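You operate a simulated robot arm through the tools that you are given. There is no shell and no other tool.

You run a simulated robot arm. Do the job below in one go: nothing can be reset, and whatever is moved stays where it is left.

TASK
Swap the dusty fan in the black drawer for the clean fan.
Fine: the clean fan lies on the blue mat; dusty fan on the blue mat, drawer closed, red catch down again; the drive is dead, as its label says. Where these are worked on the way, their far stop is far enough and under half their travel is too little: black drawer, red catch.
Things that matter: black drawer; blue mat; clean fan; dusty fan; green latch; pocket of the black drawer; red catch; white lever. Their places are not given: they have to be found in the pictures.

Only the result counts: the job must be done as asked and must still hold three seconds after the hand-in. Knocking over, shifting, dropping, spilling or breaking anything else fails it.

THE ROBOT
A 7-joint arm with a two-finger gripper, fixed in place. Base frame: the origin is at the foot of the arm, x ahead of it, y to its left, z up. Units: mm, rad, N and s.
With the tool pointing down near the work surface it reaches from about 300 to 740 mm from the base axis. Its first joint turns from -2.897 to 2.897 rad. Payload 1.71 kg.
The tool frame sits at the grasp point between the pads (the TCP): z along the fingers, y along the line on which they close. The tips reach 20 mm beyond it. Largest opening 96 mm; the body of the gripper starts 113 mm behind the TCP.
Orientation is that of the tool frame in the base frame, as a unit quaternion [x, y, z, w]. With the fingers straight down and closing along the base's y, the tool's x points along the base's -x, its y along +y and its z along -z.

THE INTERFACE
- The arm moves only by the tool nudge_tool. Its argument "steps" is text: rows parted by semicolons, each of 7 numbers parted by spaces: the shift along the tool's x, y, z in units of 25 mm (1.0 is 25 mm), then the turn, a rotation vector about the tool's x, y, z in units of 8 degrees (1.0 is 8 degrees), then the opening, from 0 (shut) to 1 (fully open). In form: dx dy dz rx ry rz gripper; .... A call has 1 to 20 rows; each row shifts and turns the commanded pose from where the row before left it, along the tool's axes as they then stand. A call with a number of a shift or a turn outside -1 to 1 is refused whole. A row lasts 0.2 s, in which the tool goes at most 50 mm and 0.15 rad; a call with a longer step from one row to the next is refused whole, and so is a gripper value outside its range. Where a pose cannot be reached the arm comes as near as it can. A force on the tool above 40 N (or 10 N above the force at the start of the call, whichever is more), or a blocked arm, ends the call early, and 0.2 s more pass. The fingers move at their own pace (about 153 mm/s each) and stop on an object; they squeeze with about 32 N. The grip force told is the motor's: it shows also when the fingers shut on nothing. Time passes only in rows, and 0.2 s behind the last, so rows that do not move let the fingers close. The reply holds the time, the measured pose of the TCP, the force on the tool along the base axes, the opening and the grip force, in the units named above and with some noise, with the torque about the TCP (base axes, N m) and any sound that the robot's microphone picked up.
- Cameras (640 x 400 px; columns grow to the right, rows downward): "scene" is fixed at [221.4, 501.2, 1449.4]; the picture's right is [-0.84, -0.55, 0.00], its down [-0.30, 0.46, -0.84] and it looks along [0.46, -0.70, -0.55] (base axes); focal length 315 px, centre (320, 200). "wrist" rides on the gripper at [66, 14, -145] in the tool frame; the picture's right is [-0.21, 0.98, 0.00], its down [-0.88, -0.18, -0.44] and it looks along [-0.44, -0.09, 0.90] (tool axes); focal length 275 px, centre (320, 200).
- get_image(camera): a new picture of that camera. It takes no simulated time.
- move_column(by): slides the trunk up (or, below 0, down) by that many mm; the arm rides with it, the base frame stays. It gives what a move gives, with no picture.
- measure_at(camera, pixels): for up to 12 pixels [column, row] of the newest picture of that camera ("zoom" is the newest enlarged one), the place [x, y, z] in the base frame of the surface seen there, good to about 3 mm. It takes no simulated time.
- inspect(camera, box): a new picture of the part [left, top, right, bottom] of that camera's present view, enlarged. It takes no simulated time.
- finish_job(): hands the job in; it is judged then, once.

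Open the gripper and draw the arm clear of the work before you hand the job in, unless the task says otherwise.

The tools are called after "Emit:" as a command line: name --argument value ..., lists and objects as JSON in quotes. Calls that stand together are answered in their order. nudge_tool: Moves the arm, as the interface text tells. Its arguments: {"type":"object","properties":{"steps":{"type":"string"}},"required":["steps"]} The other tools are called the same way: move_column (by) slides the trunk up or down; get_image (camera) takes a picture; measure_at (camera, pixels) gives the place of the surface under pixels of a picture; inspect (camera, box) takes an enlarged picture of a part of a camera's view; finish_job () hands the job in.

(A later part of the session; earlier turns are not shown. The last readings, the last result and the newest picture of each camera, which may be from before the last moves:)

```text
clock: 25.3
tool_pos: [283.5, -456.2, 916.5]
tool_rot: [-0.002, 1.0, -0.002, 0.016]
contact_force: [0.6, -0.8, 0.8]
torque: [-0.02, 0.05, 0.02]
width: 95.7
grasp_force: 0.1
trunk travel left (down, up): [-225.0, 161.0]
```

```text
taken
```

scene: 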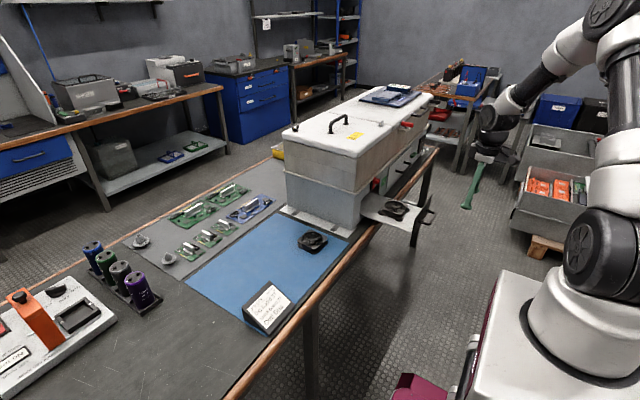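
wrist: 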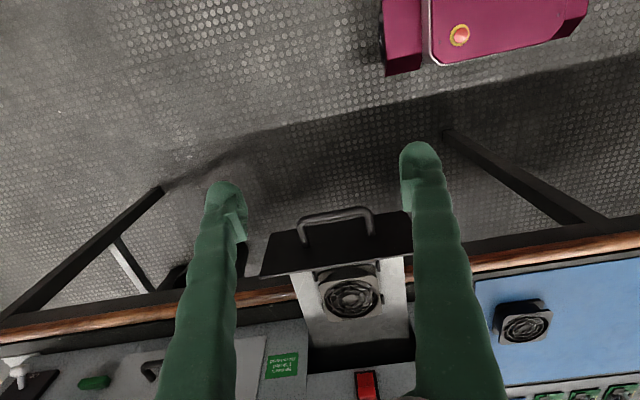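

Almost vertical (1.8° left, which I correct). I move over to view the drawer pocket from above.

Emit:
nudge_tool --steps "0 0 0 0 0.23 0 1; -0.99 0.08 -0.29 0 0 0 1; -0.99 0.08 -0.29 0 0 0 1; -0.99 0.08 -0.29 0 0 0 1; -0.99 0.08 -0.29 0 0 0 1; -0.99 0.08 -0.29 0 0 0 1; -0.99 0.08 -0.29 0 0 0 1; 0 0 0 0 0 0 1"

Emit:
get_image --camera "wrist"

```text
clock: 27.1
tool_pos: [431.6, -440.7, 959.0]
tool_rot: [-0.002, 1.0, -0.002, 0.002]
contact_force: [-0.3, -0.4, 0.0]
torque: [-0.02, -0.01, -0.03]
width: 95.9
grasp_force: 0.1
trunk travel left (down, up): [-225.0, 161.0]
```

```text
taken
```

wrist: 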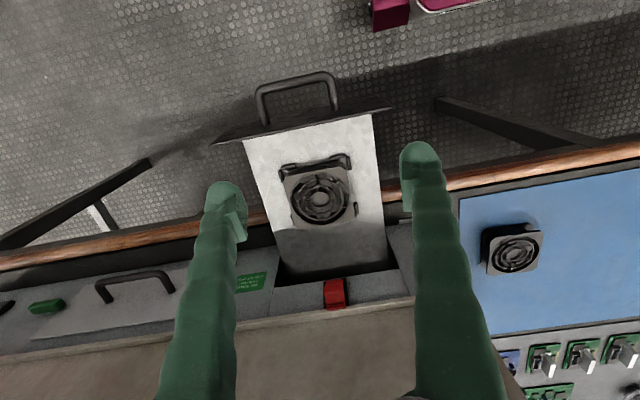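

Emit:
inspect --camera "wrist" --box '[470, 200, 570, 290]'

Emit:
inspect --camera "wrist" --box '[265, 140, 375, 240]'

Emit:
measure_at --camera "zoom" --pixels '[[150, 125], [350, 100], [183, 330], [375, 300], [270, 210], [110, 110], [355, 75], [390, 290], [200, 355], [130, 140], [300, 355], [400, 150]]'

```text
4.44 times, centred on (520, 245) of wrist
```

zoom: 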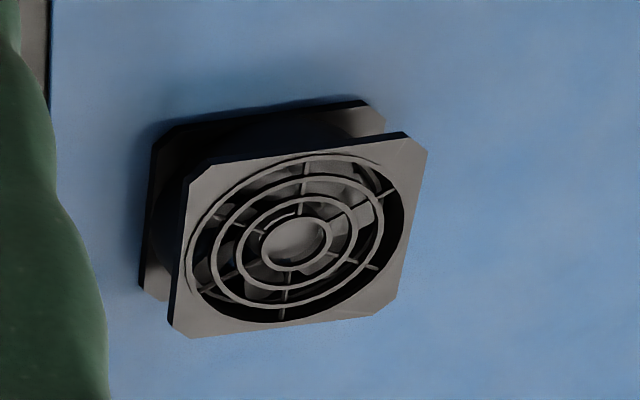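

```text
4.00 times, centred on (320, 190) of wrist
```

zoom: 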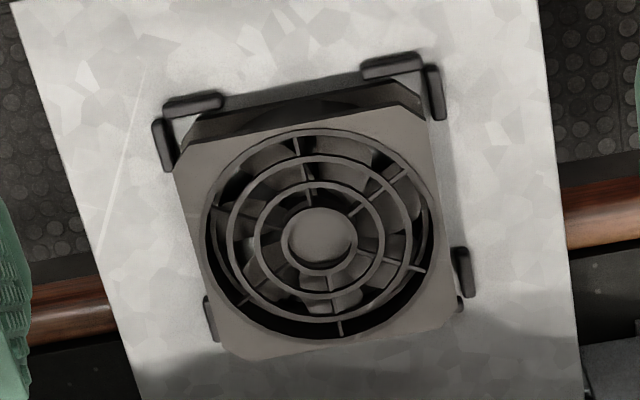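

```text
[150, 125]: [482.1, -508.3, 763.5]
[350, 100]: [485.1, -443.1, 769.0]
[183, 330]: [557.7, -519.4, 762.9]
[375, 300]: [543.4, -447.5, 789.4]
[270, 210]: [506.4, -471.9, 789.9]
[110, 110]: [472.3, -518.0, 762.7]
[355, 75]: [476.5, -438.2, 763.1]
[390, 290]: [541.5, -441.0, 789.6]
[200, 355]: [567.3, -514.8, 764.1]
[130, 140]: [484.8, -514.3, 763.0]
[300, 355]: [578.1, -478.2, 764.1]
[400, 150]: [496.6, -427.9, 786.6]
```

Both fans have square top and bottom flanges. I measure the dusty fan's top edges just inside its rim.

Emit:
measure_at --camera "zoom" --pixels '[[182, 180], [212, 320], [430, 140], [456, 300], [215, 142], [400, 110], [250, 356], [430, 328], [320, 240], [320, 118], [195, 240], [340, 345]]'

Emit:
inspect --camera "wrist" --box '[470, 200, 570, 290]'

Emit:
measure_at --camera "zoom" --pixels '[[190, 190], [175, 320], [425, 155], [398, 295], [215, 168], [400, 138], [195, 333], [370, 312], [295, 240], [300, 155], [185, 260], [280, 325]]'

```text
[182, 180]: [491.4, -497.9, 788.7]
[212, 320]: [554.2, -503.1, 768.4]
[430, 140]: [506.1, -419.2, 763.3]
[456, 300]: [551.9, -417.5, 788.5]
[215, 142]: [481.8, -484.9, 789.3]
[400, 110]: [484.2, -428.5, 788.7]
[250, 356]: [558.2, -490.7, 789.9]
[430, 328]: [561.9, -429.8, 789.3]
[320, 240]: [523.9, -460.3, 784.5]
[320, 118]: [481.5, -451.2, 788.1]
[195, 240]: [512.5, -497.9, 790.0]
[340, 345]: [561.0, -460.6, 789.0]
```

```text
4.44 times, centred on (520, 245) of wrist
```

zoom: 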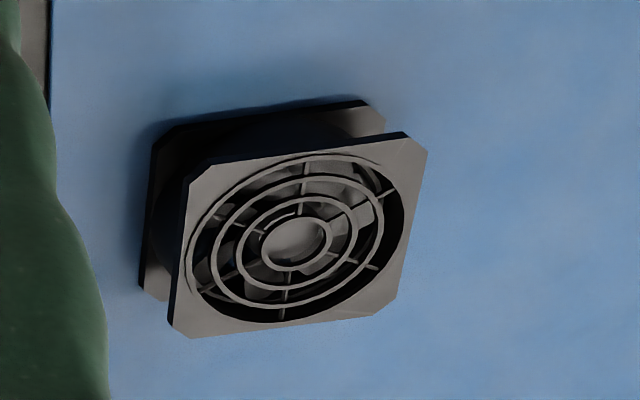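

```text
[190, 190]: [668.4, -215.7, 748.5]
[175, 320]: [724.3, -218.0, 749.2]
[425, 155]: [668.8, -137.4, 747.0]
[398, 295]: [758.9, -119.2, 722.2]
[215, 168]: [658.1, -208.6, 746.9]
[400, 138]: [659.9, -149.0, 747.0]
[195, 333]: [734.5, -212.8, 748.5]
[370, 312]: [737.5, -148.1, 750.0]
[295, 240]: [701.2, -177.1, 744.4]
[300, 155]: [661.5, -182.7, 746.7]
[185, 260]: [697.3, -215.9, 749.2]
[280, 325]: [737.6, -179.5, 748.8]
```

The dusty fan spans x 481–562, y −499…−418 (centre ≈(521.5,−458.5)); the clean fan's centre is ≈(698,−177), turned about −2°. I go above the dusty fan with the fingers wide open.

Emit:
nudge_tool --steps "-0.9 -0.18 0.7 0 0 0 1; -0.9 -0.18 0.7 0 0 0 1; -0.9 -0.18 0.7 0 0 0 1; -0.9 -0.18 0.7 0 0 0 1; 0 0 0 0 0 0 1; 0 0 0 0 0 0 1"

Emit:
get_image --camera "wrist"

Emit:
inspect --camera "scene" --box '[320, 130, 460, 250]'

```text
clock: 28.5
tool_pos: [522.0, -461.8, 890.2]
tool_rot: [-0.002, 1.0, -0.001, 0.002]
contact_force: [0.0, 0.8, -0.3]
torque: [-0.02, -0.02, -0.02]
width: 95.9
grasp_force: 0.1
trunk travel left (down, up): [-225.0, 161.0]
```

```text
taken
```

wrist: 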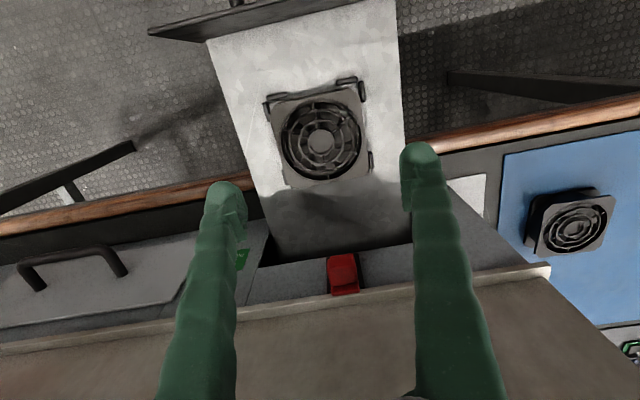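

```text
3.33 times, centred on (390, 190) of scene
```

zoom: 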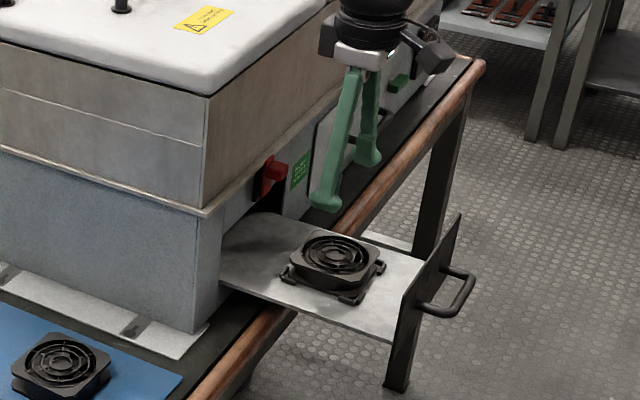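

I measure the fan's rim again from this nearer picture at (320,140) before going down.

Emit:
inspect --camera "wrist" --box '[260, 70, 390, 200]'

Emit:
measure_at --camera "wrist" --pixels '[[276, 130], [281, 160], [360, 110], [367, 150], [283, 103], [345, 88], [300, 188], [355, 172], [320, 140], [300, 98], [278, 145], [325, 183]]'

```text
3.08 times, centred on (325, 135) of wrist
```

zoom: 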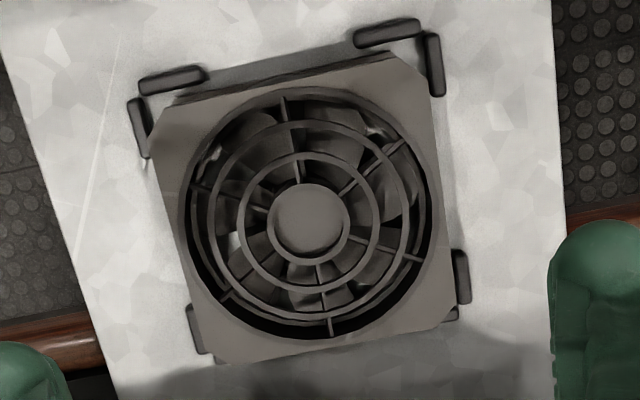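

```text
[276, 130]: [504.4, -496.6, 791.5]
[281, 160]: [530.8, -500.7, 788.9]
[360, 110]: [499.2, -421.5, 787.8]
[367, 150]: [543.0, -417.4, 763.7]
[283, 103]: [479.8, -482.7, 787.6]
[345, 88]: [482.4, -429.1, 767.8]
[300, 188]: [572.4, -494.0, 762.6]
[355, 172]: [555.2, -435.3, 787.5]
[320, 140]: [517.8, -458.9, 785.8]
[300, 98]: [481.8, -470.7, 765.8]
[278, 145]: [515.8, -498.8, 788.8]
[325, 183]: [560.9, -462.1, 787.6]
```

The fan centre is (521,−459.5). I descend over it with the fingers on its ±y sides.

Emit:
nudge_tool --steps "0.04 0.08 0.75 0 0 0 1; 0 0 0.75 0 0 0 1; 0 0 0.75 0 0 0 1; 0 0 0.75 0 0 0 1; 0 0 0.3 0 0 0 1; 0 0 0 0 0 0 1"

Emit:
get_image --camera "wrist"

Emit:
inspect --camera "scene" --box '[340, 160, 440, 240]'

```text
clock: 29.9
tool_pos: [521.3, -460.3, 806.5]
tool_rot: [-0.002, 1.0, -0.001, 0.003]
contact_force: [0.0, 0.0, 0.0]
torque: [0.01, 0.02, 0.0]
width: 95.8
grasp_force: 0.0
trunk travel left (down, up): [-225.0, 161.0]
```

```text
taken
```

wrist: 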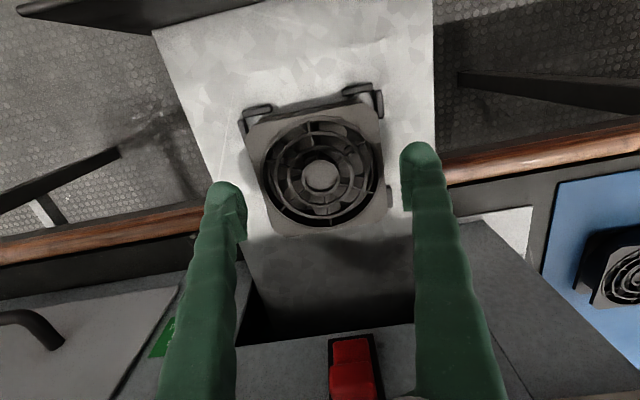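

```text
5.00 times, centred on (390, 200) of scene
```

zoom: 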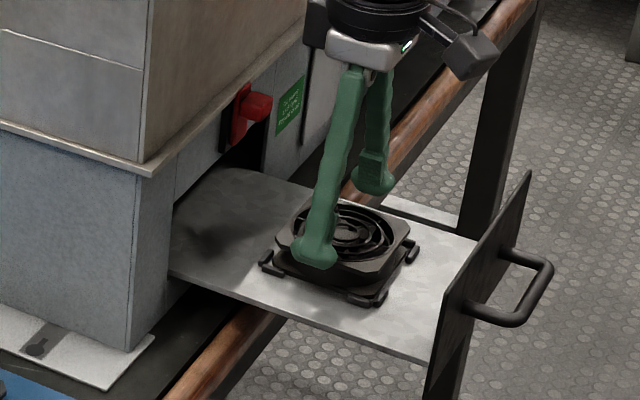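

The fan is centred between the fingers (hub at (320,178), tips' midpoint predicted at (320,181)). I go down 15 mm more and close.

Emit:
nudge_tool --steps "0 0 0.3 0 0 0 1; 0 0 0.32 0 0 0 1; 0 0 0 0 0 0 1; 0 0 0 0 0 0 0.7; 0 0 0 0 0 0 0.7; 0 0 0 0 0 0 0.7"

Emit:
get_image --camera "wrist"

Emit:
inspect --camera "scene" --box '[340, 160, 440, 240]'

```text
clock: 31.3
tool_pos: [522.8, -459.9, 790.8]
tool_rot: [-0.001, 1.0, -0.001, 0.001]
contact_force: [-0.2, -1.2, 1.8]
torque: [-0.02, 0.02, -0.03]
width: 79.2
grasp_force: 32.1
trunk travel left (down, up): [-225.0, 161.0]
```

```text
taken
```

wrist: 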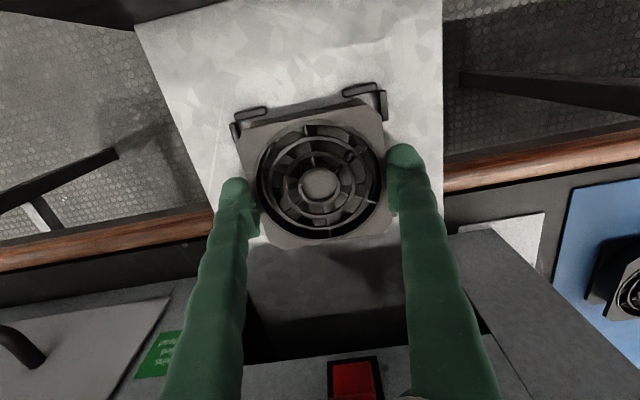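

```text
5.00 times, centred on (390, 200) of scene
```

zoom: 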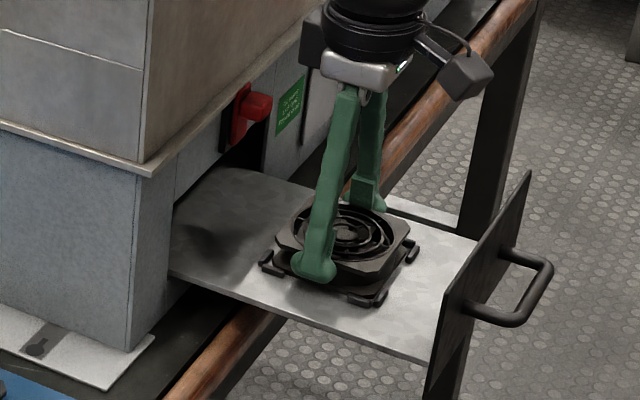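

The fan is held (79.2 mm, 32 N). I lift it slowly straight up.

Emit:
nudge_tool --steps "0 0 -0.3 0 0 0 0.7; 0 0 -0.4 0 0 0 0.7; 0 0 -0.8 0 0 0 0.7; 0 0 -1 0 0 0 0.7; 0 0 -1 0 0 0 0.7; 0 0 -1 0 0 0 0.7; 0 0 0 0 0 0 0.7"

Emit:
get_image --camera "wrist"

Emit:
get_image --camera "scene"

```text
clock: 32.9
tool_pos: [521.0, -458.7, 906.1]
tool_rot: [-0.002, 1.0, 0.0, 0.002]
contact_force: [0.1, 0.0, -0.3]
torque: [0.0, -0.04, -0.01]
width: 67.3
grasp_force: 0.0
trunk travel left (down, up): [-225.0, 161.0]
```

```text
taken
```

wrist: 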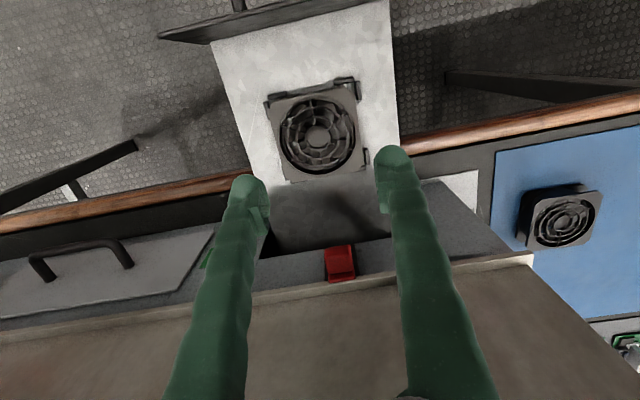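

```text
taken
```

scene: 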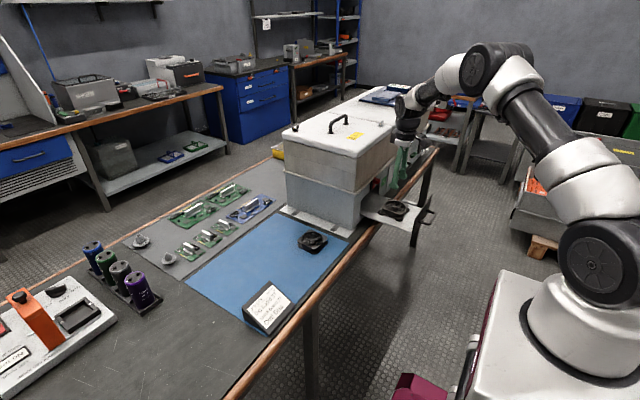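

The fingers slipped off: the width is now 67 mm and the dusty fan still sits in the pocket at (318,135). I look closely at the pocket and at the fan's state.

Emit:
inspect --camera "wrist" --box '[260, 70, 380, 200]'

Emit:
measure_at --camera "wrist" --pixels '[[276, 130], [355, 110], [285, 105], [345, 92], [300, 180], [350, 165], [317, 135], [300, 98], [278, 145], [325, 178]]'

Emit:
inspect --camera "scene" --box '[355, 180, 425, 230]'

```text
3.08 times, centred on (320, 135) of wrist
```

zoom: 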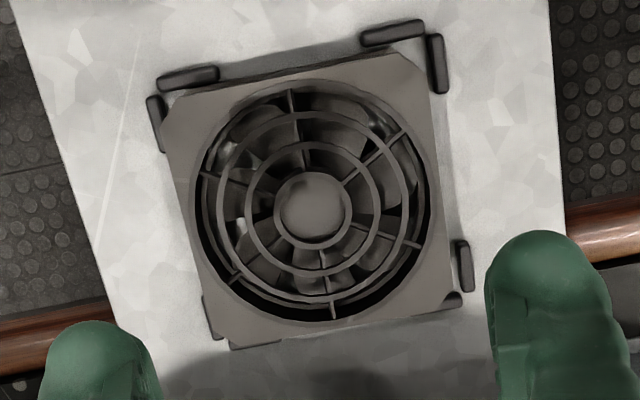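

```text
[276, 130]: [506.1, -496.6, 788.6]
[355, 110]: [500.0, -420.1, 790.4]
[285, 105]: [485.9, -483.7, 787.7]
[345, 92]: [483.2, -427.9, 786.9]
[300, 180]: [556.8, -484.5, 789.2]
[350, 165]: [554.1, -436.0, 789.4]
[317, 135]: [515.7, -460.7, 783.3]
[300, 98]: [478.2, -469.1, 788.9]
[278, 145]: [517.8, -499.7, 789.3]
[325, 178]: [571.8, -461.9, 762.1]
```

```text
8.00 times, centred on (390, 205) of scene
```

zoom: 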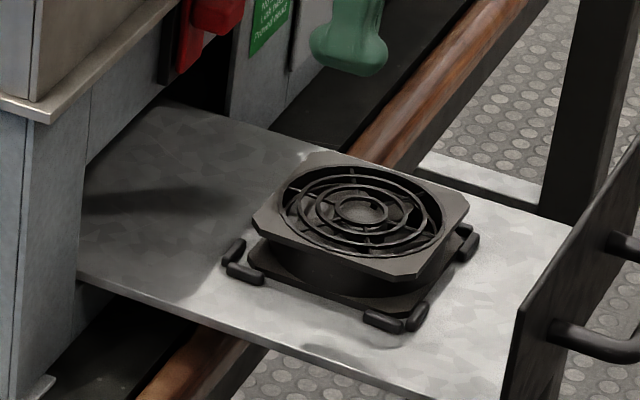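

The fan sits as before; the pads had touched only its thin top flange. I open, go down deeper this time so the pads cover both flanges, and then lift in very small steps while watching the force.

Emit:
nudge_tool --steps "0 0 0 0 0 0 1; 0 -0.03 0 0 0 0 1; 0 0 0.9 0 0 0 1; 0 0 0.9 0 0 0 1; 0 0 0.9 0 0 0 1; 0 0 0.9 0 0 0 1; 0 0 0.6 0 0 0 1; 0 0 0 0 0 0 1"

Emit:
get_image --camera "wrist"

```text
clock: 34.7
tool_pos: [522.8, -459.9, 798.2]
tool_rot: [-0.001, 1.0, -0.001, 0.002]
contact_force: [-0.4, 0.9, 0.2]
torque: [0.02, -0.02, 0.01]
width: 96.3
grasp_force: 0.0
trunk travel left (down, up): [-225.0, 161.0]
```

```text
taken
```

wrist: 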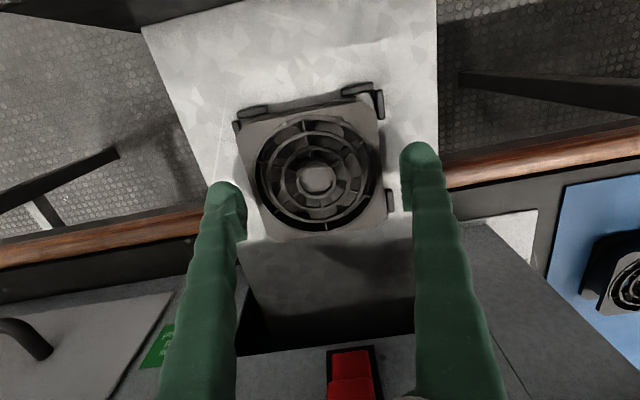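

Centred again. I go down 12 mm so the tips are just above the tray, close, and read the force.

Emit:
nudge_tool --steps "0 0 0.24 0 0 0 1; 0 0 0.24 0 0 0 1; 0 0 0 0 0 0 1; 0 0 0 0 0 0 0.5; 0 0 0 0 0 0 0.5; 0 0 0 0 0 0 0.5; 0 0 0 0 0 0 0.5"

Emit:
inspect --camera "scene" --box '[355, 180, 425, 230]'

```text
clock: 36.3
tool_pos: [521.9, -458.3, 786.9]
tool_rot: [-0.001, 1.0, -0.001, 0.001]
contact_force: [0.2, -0.3, 1.1]
torque: [-0.1, 0.0, 0.0]
width: 80.8
grasp_force: 31.6
trunk travel left (down, up): [-225.0, 161.0]
```

```text
8.00 times, centred on (390, 205) of scene
```

zoom: 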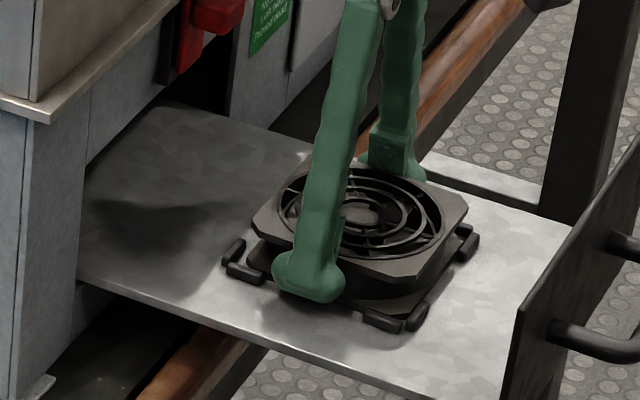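

Gripped at 80.8 mm with 32 N. I lift by only 4 mm in four tiny rows and read the force.

Emit:
nudge_tool --steps "0 0 -0.04 0 0 0 0.5; 0 0 -0.04 0 0 0 0.5; 0 0 -0.04 0 0 0 0.5; 0 0 -0.04 0 0 0 0.5"

Emit:
inspect --camera "scene" --box '[355, 180, 425, 230]'

```text
clock: 37.3
tool_pos: [522.8, -459.9, 791.7]
tool_rot: [-0.002, 1.0, -0.001, 0.002]
contact_force: [0.6, 0.9, -0.6]
torque: [-0.03, 0.04, 0.03]
width: 80.7
grasp_force: 32.2
trunk travel left (down, up): [-225.0, 161.0]
```

```text
8.00 times, centred on (390, 205) of scene
```

zoom: 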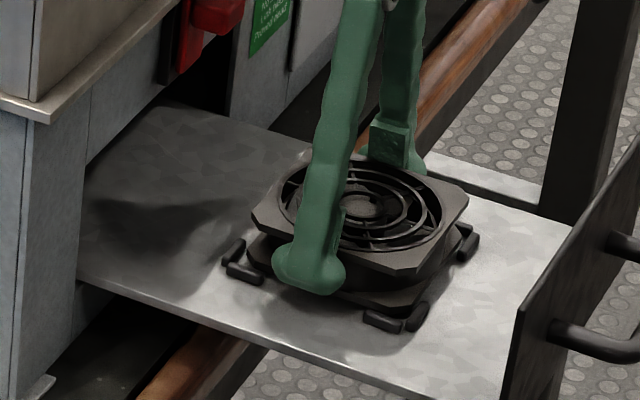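

The force is almost nil; I can't tell yet if the fan came along. I lift 6 mm more and measure the fan's top.

Emit:
nudge_tool --steps "0 0 -0.06 0 0 0 0.5; 0 0 -0.06 0 0 0 0.5; 0 0 -0.06 0 0 0 0.5; 0 0 -0.06 0 0 0 0.5"

Emit:
get_image --camera "wrist"

Emit:
measure_at --camera "wrist" --pixels '[[270, 150], [365, 120], [300, 235], [370, 215], [318, 180], [290, 115], [350, 105]]'

Emit:
inspect --camera "scene" --box '[355, 180, 425, 230]'

```text
clock: 38.3
tool_pos: [522.3, -460.6, 797.5]
tool_rot: [-0.002, 1.0, -0.001, 0.002]
contact_force: [0.5, -0.2, -1.1]
torque: [-0.01, 0.01, 0.02]
width: 80.7
grasp_force: 31.8
trunk travel left (down, up): [-225.0, 161.0]
```

```text
taken
```

wrist: 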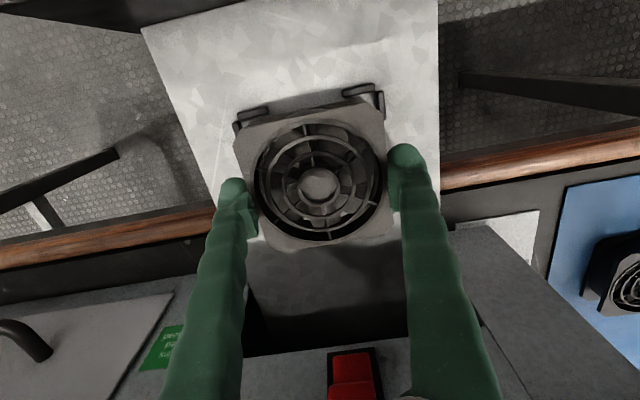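

```text
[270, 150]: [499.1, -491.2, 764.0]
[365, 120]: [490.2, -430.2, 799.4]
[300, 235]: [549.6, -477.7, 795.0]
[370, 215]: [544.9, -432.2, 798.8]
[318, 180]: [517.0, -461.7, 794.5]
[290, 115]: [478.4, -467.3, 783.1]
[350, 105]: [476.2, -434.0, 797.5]
```

```text
8.00 times, centred on (390, 205) of scene
```

zoom: 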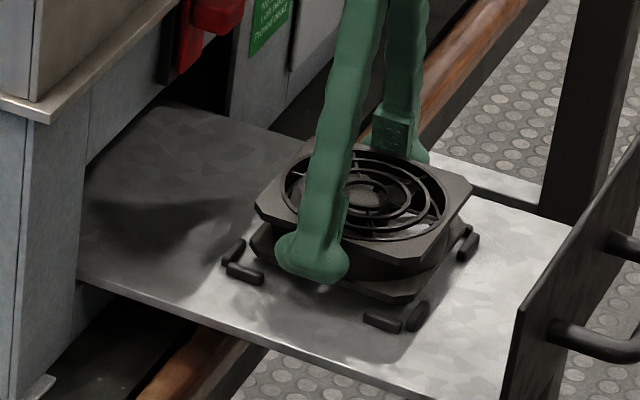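

The fan's top is now at z≈798, so it is coming up with the fingers. I measure the mat's extent in the scene while holding still.

Emit:
get_image --camera "scene"

Emit:
measure_at --camera "scene" --pixels '[[345, 238], [325, 256], [310, 270], [300, 280], [290, 290], [310, 262], [280, 270], [250, 280], [275, 280], [262, 290], [244, 318], [190, 284]]'

Emit:
inspect --camera "scene" --box '[230, 210, 360, 340]'

```text
taken
```

scene: 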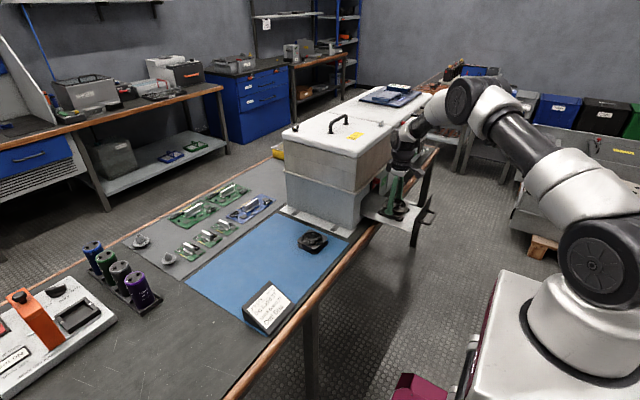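

```text
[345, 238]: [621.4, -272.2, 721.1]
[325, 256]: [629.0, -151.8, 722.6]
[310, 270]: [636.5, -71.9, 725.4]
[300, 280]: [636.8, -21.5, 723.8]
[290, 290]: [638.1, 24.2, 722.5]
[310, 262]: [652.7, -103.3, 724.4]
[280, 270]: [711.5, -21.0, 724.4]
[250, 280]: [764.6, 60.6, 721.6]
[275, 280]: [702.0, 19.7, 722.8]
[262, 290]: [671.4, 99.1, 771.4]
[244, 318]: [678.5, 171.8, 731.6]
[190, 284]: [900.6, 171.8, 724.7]
```

```text
3.08 times, centred on (295, 275) of scene
```

zoom: 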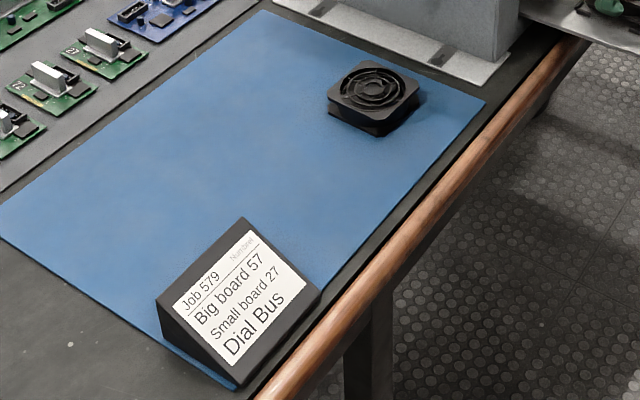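

The mat spans about x 622–890, y −270…172; I'll put the dusty fan down near (690,−30), clear of the clean fan and the label stand. First I lift slowly to z≈860.

Emit:
nudge_tool --steps "0 0 -0.15 0 0 0 0.5; 0 0 -0.2 0 0 0 0.5; 0 0 -0.25 0 0 0 0.5; 0 0 -0.3 0 0 0 0.5; 0 0 -0.3 0 0 0 0.5; 0 0 -0.3 0 0 0 0.5; 0 0 -0.3 0 0 0 0.5; 0 0 -0.3 0 0 0 0.5; 0 0 -0.2 0 0 0 0.5; 0 0 -0.1 0 0 0 0.5; 0 0 0 0 0 0 0.5"

Emit:
get_image --camera "wrist"

Emit:
inspect --camera "scene" --box '[345, 160, 435, 230]'

```text
clock: 40.7
tool_pos: [522.2, -459.3, 857.4]
tool_rot: [-0.003, 1.0, -0.001, 0.002]
contact_force: [0.0, 0.5, -1.1]
torque: [-0.02, 0.02, 0.01]
width: 80.5
grasp_force: 32.2
trunk travel left (down, up): [-225.0, 161.0]
```

```text
taken
```

wrist: 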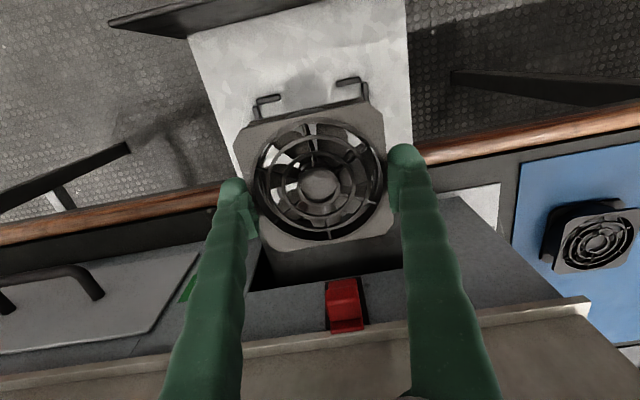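

```text
5.71 times, centred on (390, 195) of scene
```

zoom: 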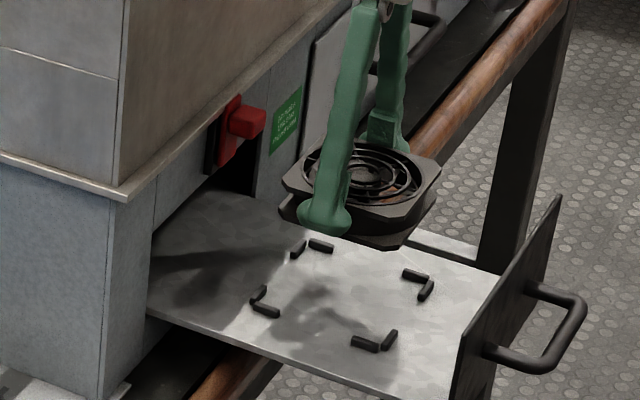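

The fan is held clear of the tray, and the empty pocket's four L-stops show at (265,303), (308,247), (418,284), (375,342). I measure them for the later placement.

Emit:
measure_at --camera "zoom" --pixels '[[262, 292], [266, 311], [299, 249], [320, 246], [414, 275], [426, 291], [366, 343], [389, 339], [340, 295], [330, 310]]'

Emit:
inspect --camera "scene" --box '[370, 185, 420, 225]'

Emit:
measure_at --camera "zoom" --pixels '[[96, 310], [88, 322], [100, 342], [120, 350], [160, 240], [165, 220], [180, 218], [215, 230], [350, 275], [370, 290], [385, 318], [280, 400]]'

```text
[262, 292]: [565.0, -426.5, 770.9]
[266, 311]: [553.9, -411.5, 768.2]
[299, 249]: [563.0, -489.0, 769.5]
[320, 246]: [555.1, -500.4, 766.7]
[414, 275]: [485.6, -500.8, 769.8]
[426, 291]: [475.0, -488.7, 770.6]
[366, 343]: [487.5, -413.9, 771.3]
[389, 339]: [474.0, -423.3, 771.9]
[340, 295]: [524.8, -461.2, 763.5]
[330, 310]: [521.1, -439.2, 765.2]
```

```text
10.00 times, centred on (395, 205) of scene
```

zoom: 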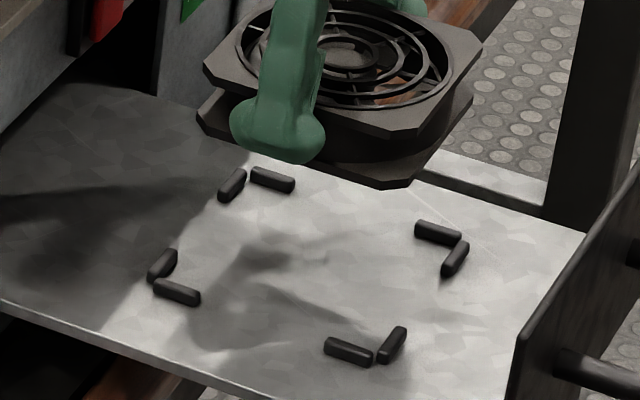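

```text
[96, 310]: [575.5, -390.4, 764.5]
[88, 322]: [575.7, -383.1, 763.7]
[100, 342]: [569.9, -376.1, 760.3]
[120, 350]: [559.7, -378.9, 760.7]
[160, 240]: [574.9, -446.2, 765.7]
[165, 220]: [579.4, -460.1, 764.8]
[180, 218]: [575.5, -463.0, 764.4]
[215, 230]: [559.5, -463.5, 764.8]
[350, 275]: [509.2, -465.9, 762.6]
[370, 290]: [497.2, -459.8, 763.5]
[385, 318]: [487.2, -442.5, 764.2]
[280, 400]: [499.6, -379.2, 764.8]
```

I measure the stops' tops more precisely in this sharper zoom.

Emit:
inspect --camera "scene" --box '[370, 185, 420, 225]'

Emit:
measure_at --camera "zoom" --pixels '[[232, 182], [272, 176], [162, 262], [178, 288], [437, 230], [456, 254], [347, 348], [393, 340], [165, 290], [190, 293], [335, 346], [362, 352]]'

Emit:
measure_at --camera "zoom" --pixels '[[226, 189], [239, 174], [157, 270], [169, 254], [450, 264], [462, 244], [386, 352], [399, 330], [258, 171], [288, 181], [422, 226], [452, 236]]'

```text
10.00 times, centred on (395, 205) of scene
```

zoom: 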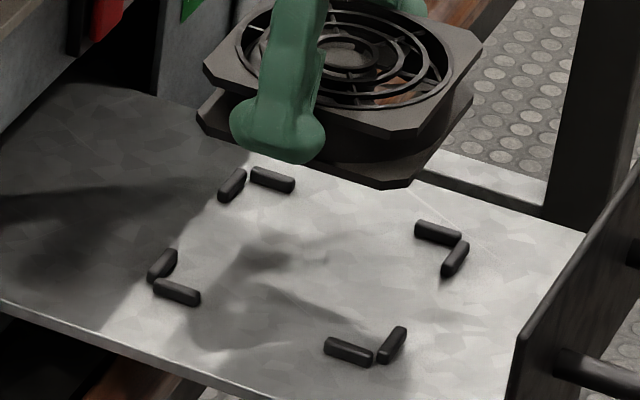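

```text
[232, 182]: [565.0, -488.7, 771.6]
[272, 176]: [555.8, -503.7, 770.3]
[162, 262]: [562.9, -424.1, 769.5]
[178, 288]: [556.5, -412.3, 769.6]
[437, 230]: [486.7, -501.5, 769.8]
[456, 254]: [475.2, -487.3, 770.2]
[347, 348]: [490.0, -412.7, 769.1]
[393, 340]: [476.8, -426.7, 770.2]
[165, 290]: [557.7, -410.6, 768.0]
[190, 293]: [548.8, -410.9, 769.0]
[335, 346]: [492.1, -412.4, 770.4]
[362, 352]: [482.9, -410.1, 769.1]
```

```text
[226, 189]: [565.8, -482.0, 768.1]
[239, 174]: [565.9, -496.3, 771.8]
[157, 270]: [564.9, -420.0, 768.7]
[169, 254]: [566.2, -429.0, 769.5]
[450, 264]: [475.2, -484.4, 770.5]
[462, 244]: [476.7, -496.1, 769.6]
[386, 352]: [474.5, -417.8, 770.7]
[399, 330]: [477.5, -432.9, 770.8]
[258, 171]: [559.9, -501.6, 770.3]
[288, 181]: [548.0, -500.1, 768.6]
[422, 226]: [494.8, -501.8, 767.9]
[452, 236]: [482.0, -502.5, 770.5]
```

The stops' centre is about (520.5,−457). Now I carry the dusty fan sideways to y≈−205, in front of the bench, at gentle speed.

Emit:
nudge_tool --steps "0 0.2 0 0 0 0 0.5; 0 0.4 0 0 0 0 0.5; 0 0.6 0 0 0 0 0.5; 0 0.6 0 0 0 0 0.5; 0 0.6 0 0 0 0 0.5; 0 0.6 0 0 0 0 0.5; 0 0.6 0 0 0 0 0.5; 0 0.6 0 0 0 0 0.5; 0 0.6 0 0 0 0 0.5; 0 0.6 0 0 0 0 0.5; 0 0.6 0 0 0 0 0.5; 0 0.6 0 0 0 0 0.5; 0 0.6 0 0 0 0 0.5; 0 0.6 0 0 0 0 0.5; 0 0.6 0 0 0 0 0.5; 0 0.6 0 0 0 0 0.5; 0 0.6 0 0 0 0 0.5; 0 0.4 0 0 0 0 0.5; 0 0.2 0 0 0 0 0.5; 0 0 0 0 0 0 0.5"

Emit:
get_image --camera "wrist"

```text
clock: 44.9
tool_pos: [521.4, -204.4, 856.4]
tool_rot: [-0.003, 1.0, 0.0, 0.001]
contact_force: [-0.1, -0.4, -1.5]
torque: [0.03, 0.01, 0.02]
width: 80.3
grasp_force: 32.0
trunk travel left (down, up): [-225.0, 161.0]
```

```text
taken
```

wrist: 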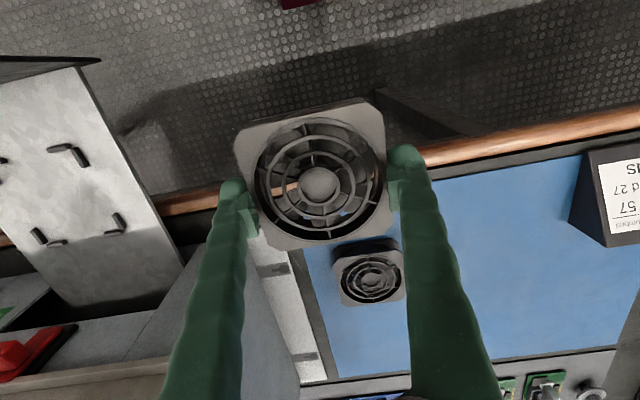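

The fan is held firmly. I carry it diagonally to above (690,−30) on the mat.

Emit:
nudge_tool --steps "-0.24 0.25 0 0 0 0 0.5; -0.48 0.5 0 0 0 0 0.5; -0.48 0.5 0 0 0 0 0.5; -0.48 0.5 0 0 0 0 0.5; -0.48 0.5 0 0 0 0 0.5; -0.48 0.5 0 0 0 0 0.5; -0.48 0.5 0 0 0 0 0.5; -0.48 0.5 0 0 0 0 0.5; -0.48 0.5 0 0 0 0 0.5; -0.48 0.5 0 0 0 0 0.5; -0.48 0.5 0 0 0 0 0.5; -0.48 0.5 0 0 0 0 0.5; -0.48 0.5 0 0 0 0 0.5; -0.48 0.5 0 0 0 0 0.5; -0.24 0.25 0 0 0 0 0.5; 0 0 0 0 0 0 0.5"

Emit:
get_image --camera "wrist"

Emit:
get_image --camera "scene"

```text
clock: 48.3
tool_pos: [688.2, -29.4, 857.7]
tool_rot: [-0.002, 1.0, -0.001, 0.002]
contact_force: [-0.4, 0.1, -1.3]
torque: [-0.02, -0.05, 0.0]
width: 80.1
grasp_force: 31.5
trunk travel left (down, up): [-225.0, 161.0]
```

```text
taken
```

wrist: 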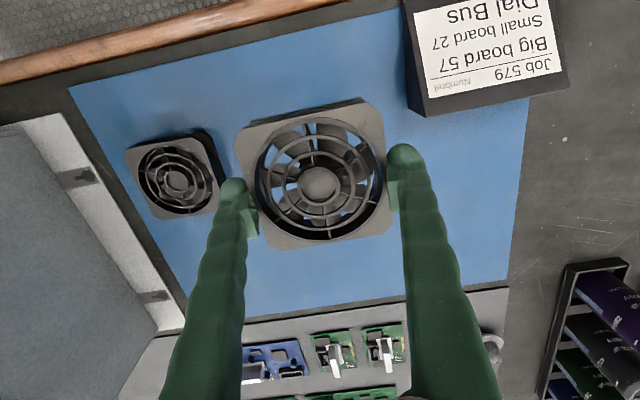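

```text
taken
```

scene: 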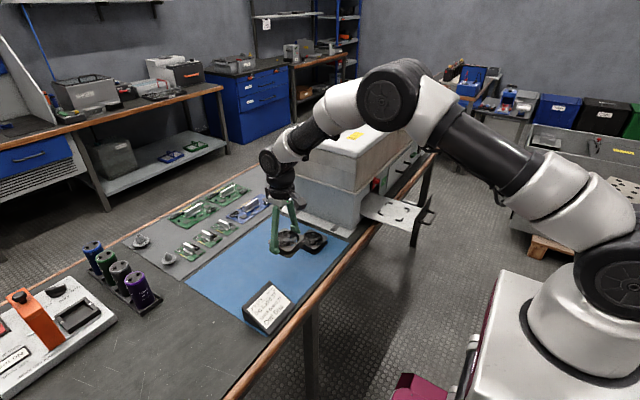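

All clear below: mat free, label stand at (480,50) well to the side. I lower to about 9 mm above the mat.

Emit:
nudge_tool --steps "0 0 0.2 0 0 0 0.5; 0 0 0.4 0 0 0 0.5; 0 0 0.5 0 0 0 0.5; 0 0 0.5 0 0 0 0.5; 0 0 0.5 0 0 0 0.5; 0 0 0.5 0 0 0 0.5; 0 0 0.5 0 0 0 0.5; 0 0 0.4 0 0 0 0.5; 0 0 0.3 0 0 0 0.5; 0 0 0.15 0 0 0 0.5; 0 0 0 0 0 0 0.5"

Emit:
inspect --camera "scene" --box '[240, 200, 350, 290]'

```text
clock: 50.7
tool_pos: [687.9, -28.3, 757.7]
tool_rot: [-0.001, 1.0, 0.0, 0.001]
contact_force: [0.3, 1.1, -1.1]
torque: [-0.02, 0.05, 0.0]
width: 79.7
grasp_force: 31.5
trunk travel left (down, up): [-225.0, 161.0]
```

```text
4.44 times, centred on (295, 245) of scene
```

zoom: 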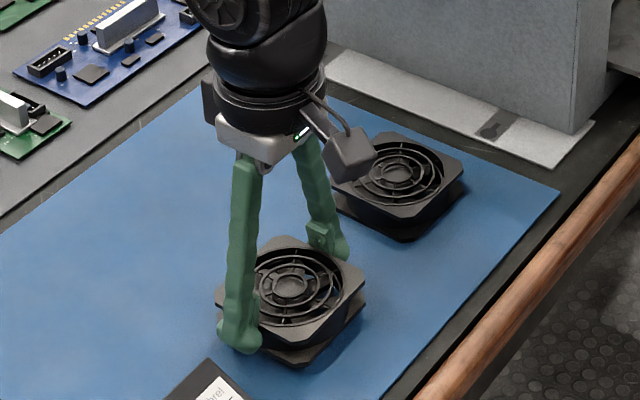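

About 9 mm to go. I lower in 2 mm rows until the mat carries the fan.

Emit:
nudge_tool --steps "0 0 0.08 0 0 0 0.5; 0 0 0.08 0 0 0 0.5; 0 0 0.08 0 0 0 0.5; 0 0 0 0 0 0 0.5"

Emit:
inspect --camera "scene" --box '[270, 240, 330, 290]'

```text
clock: 51.7
tool_pos: [690.0, -30.0, 752.1]
tool_rot: [-0.002, 1.0, -0.002, 0.002]
contact_force: [-0.5, 0.1, -0.6]
torque: [0.0, 0.0, 0.0]
width: 79.6
grasp_force: 32.3
trunk travel left (down, up): [-225.0, 161.0]
```

```text
8.00 times, centred on (300, 265) of scene
```

zoom: 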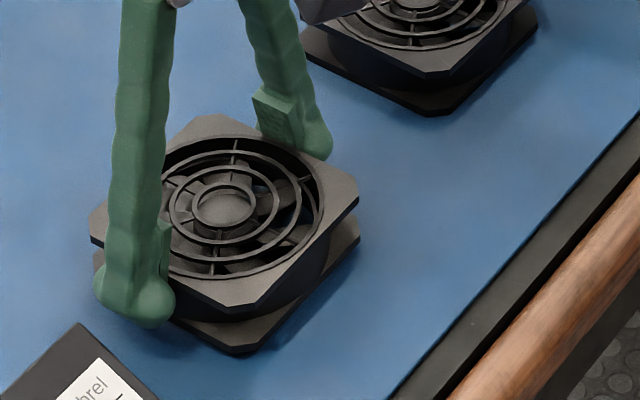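

Still about 4 mm above the mat by the readings. I lower further in 1 mm rows and watch for contact.

Emit:
nudge_tool --steps "0 0 0.06 0 0 0 0.5; 0 0 0.04 0 0 0 0.5; 0 0 0.04 0 0 0 0.5; 0 0 0 0 0 0 0.5"

Emit:
inspect --camera "scene" --box '[270, 240, 330, 290]'

```text
clock: 52.7
tool_pos: [689.6, -29.3, 748.7]
tool_rot: [-0.001, 1.0, 0.0, 0.001]
contact_force: [-0.4, 0.1, -1.5]
torque: [0.01, -0.02, 0.01]
width: 79.8
grasp_force: 32.1
trunk travel left (down, up): [-225.0, 161.0]
```

```text
8.00 times, centred on (300, 265) of scene
```

zoom: 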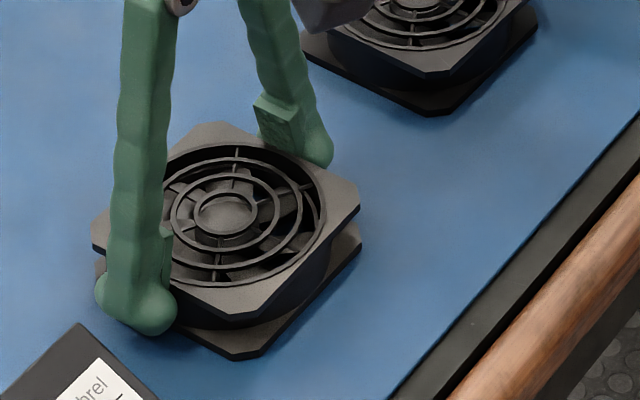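

No upward force yet. I go on in 1 mm rows.

Emit:
nudge_tool --steps "0 0 0.04 0 0 0 0.5; 0 0 0.04 0 0 0 0.5; 0 0 0 0 0 0 0.5"

Emit:
get_image --camera "wrist"

Emit:
measure_at --camera "wrist" --pixels '[[270, 125], [365, 115], [275, 235], [375, 225], [255, 140], [400, 260], [320, 255]]'

```text
clock: 53.5
tool_pos: [688.8, -29.8, 748.5]
tool_rot: [-0.002, 1.0, 0.0, 0.002]
contact_force: [-1.7, 0.1, 10.5]
torque: [-0.37, 0.3, -0.08]
width: 79.5
grasp_force: 31.9
trunk travel left (down, up): [-225.0, 161.0]
```

```text
taken
```

wrist: 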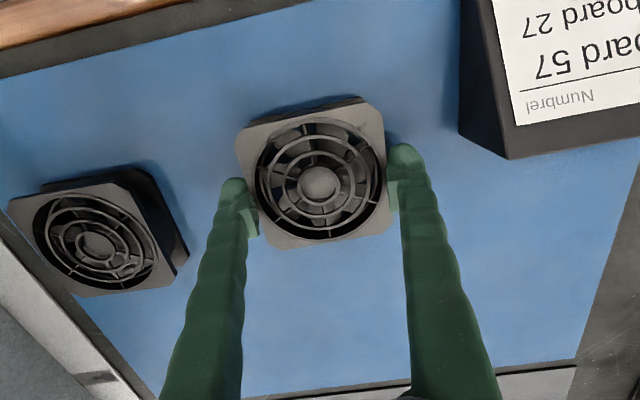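

```text
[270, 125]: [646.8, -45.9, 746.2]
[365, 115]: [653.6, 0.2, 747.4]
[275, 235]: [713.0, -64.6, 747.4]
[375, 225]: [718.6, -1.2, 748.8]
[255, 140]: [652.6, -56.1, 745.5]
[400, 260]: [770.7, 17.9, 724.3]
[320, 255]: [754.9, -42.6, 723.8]
```

Contact: +10.5 N up, fan top at z≈747. I open the fingers and rise.

Emit:
nudge_tool --steps "0 0 -0.02 0 0 0 0.5; 0 0 0 0 0 0 1; 0 0 0 0 0 0 1; 0 0 -0.2 0 0 0 1; 0 0 -0.6 0 0 0 1; 0 0 -0.9 0 0 0 1; 0 0 -0.9 0 0 0 1; 0 0 -0.9 0 0 0 1; 0 0 -0.9 0 0 0 1; 0 0 0 0 0 0 1"

Emit:
get_image --camera "wrist"

Emit:
get_image --camera "scene"

```text
clock: 55.7
tool_pos: [690.1, -29.8, 858.9]
tool_rot: [-0.002, 1.0, -0.002, 0.0]
contact_force: [-0.2, -0.1, 0.0]
torque: [0.0, -0.01, 0.0]
width: 96.2
grasp_force: 0.0
trunk travel left (down, up): [-225.0, 161.0]
```

```text
taken
```

wrist: 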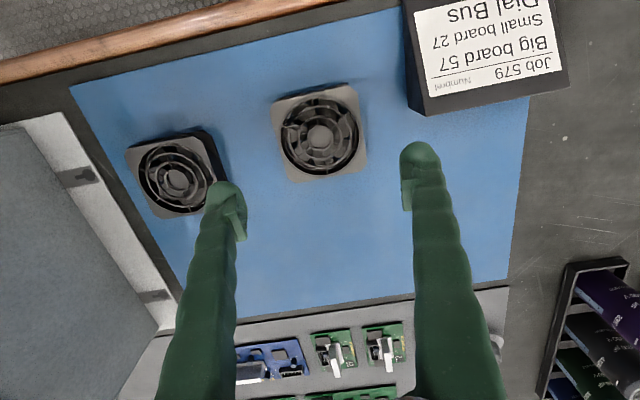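

```text
taken
```

scene: 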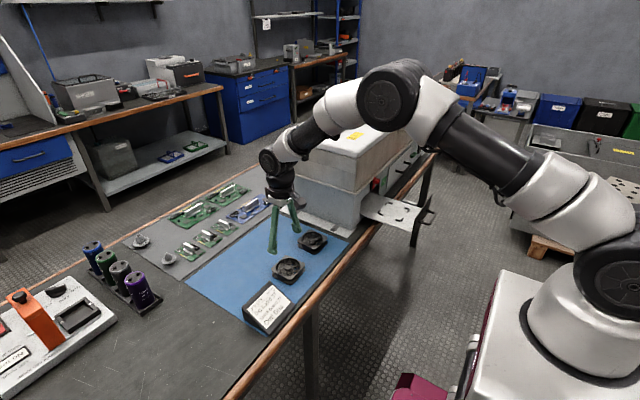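

The dusty fan (grey, at (320,135)) rests on the mat. I move above the clean fan, seen at (178,175).

Emit:
nudge_tool --steps "-0.04 -0.74 0 0 0 0 1; -0.04 -0.74 0 0 0 0 1; -0.04 -0.74 0 0 0 0 1; -0.04 -0.74 0 0 0 0 1; -0.04 -0.74 0 0 0 0 1; -0.04 -0.74 0 0 0 0 1; -0.04 -0.74 0 0 0 0 1; -0.04 -0.74 0 0 0 0 1; 0 0 0 0 0 0 1; 0 0 0 0 0 0 1"

Emit:
get_image --camera "wrist"

Emit:
inspect --camera "wrist" --box '[250, 70, 390, 200]'

```text
clock: 57.9
tool_pos: [698.5, -177.8, 857.6]
tool_rot: [-0.003, 1.0, 0.0, 0.001]
contact_force: [-0.9, 0.2, -0.9]
torque: [-0.04, -0.01, -0.01]
width: 96.0
grasp_force: 0.1
trunk travel left (down, up): [-225.0, 161.0]
```

```text
taken
```

wrist: 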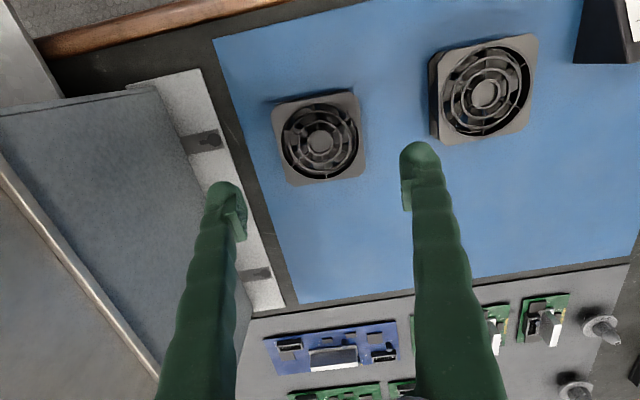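

```text
3.08 times, centred on (320, 135) of wrist
```

zoom: 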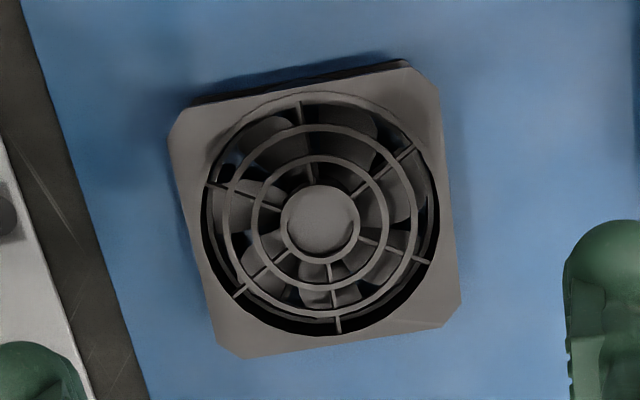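

I measure the clean fan's rim points for its centre and turn.

Emit:
measure_at --camera "zoom" --pixels '[[178, 160], [212, 330], [438, 105], [455, 290], [200, 112], [400, 75], [250, 350], [435, 320], [320, 222], [195, 245], [447, 195], [300, 92]]'

Emit:
measure_at --camera "zoom" --pixels '[[345, 337], [184, 190], [205, 295], [441, 130], [452, 265], [230, 107], [370, 80], [280, 346], [410, 325], [100, 300]]'

```text
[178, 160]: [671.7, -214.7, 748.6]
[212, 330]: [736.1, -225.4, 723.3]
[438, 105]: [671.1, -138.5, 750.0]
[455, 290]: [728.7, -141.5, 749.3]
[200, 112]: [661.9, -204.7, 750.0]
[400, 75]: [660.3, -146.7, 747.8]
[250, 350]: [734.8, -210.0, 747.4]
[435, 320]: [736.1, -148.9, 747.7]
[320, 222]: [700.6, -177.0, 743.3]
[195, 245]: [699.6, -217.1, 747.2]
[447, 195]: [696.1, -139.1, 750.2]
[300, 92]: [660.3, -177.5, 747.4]
```

```text
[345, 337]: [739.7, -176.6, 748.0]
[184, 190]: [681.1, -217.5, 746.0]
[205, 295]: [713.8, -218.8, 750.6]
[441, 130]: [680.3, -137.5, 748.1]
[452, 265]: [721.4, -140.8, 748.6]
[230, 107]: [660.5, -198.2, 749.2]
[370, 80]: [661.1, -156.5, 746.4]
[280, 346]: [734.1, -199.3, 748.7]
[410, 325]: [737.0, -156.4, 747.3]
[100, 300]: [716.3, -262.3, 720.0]
```

The clean fan's centre is ≈(699,−178), turned about −2°. I turn the hand to match and descend in two stages.

Emit:
nudge_tool --steps "-0.03 -0.02 0 0 0 0.25 1; 0 0 0.8 0 0 0 1; 0 0 0.8 0 0 0 1; 0 0 0.8 0 0 0 1; 0 0 0.8 0 0 0 1; 0 0 0.6 0 0 0 1; 0 0 0 0 0 0 1; 0 0 0 0 0 0 1"

Emit:
get_image --camera "wrist"

Emit:
inspect --camera "scene" --box '[270, 200, 360, 270]'

```text
clock: 59.7
tool_pos: [700.6, -178.6, 762.8]
tool_rot: [0.016, 1.0, -0.001, 0.002]
contact_force: [0.1, 0.3, -0.5]
torque: [0.0, 0.0, 0.02]
width: 96.1
grasp_force: 0.0
trunk travel left (down, up): [-225.0, 161.0]
```

```text
taken
```

wrist: 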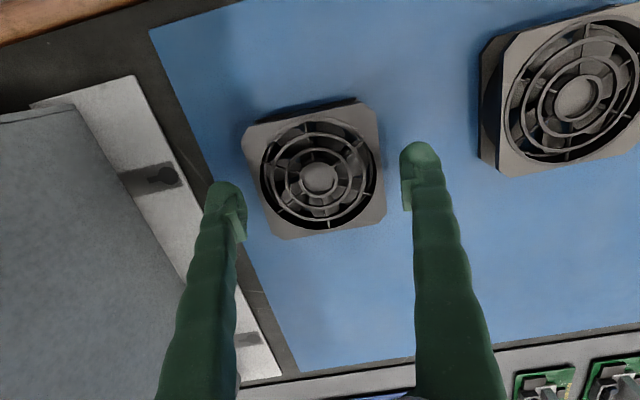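

```text
5.71 times, centred on (315, 235) of scene
```

zoom: 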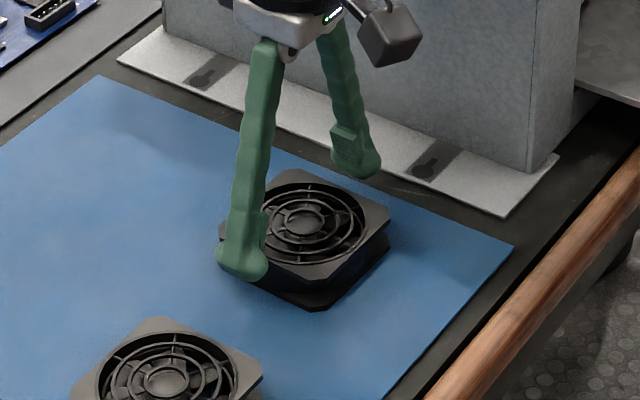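

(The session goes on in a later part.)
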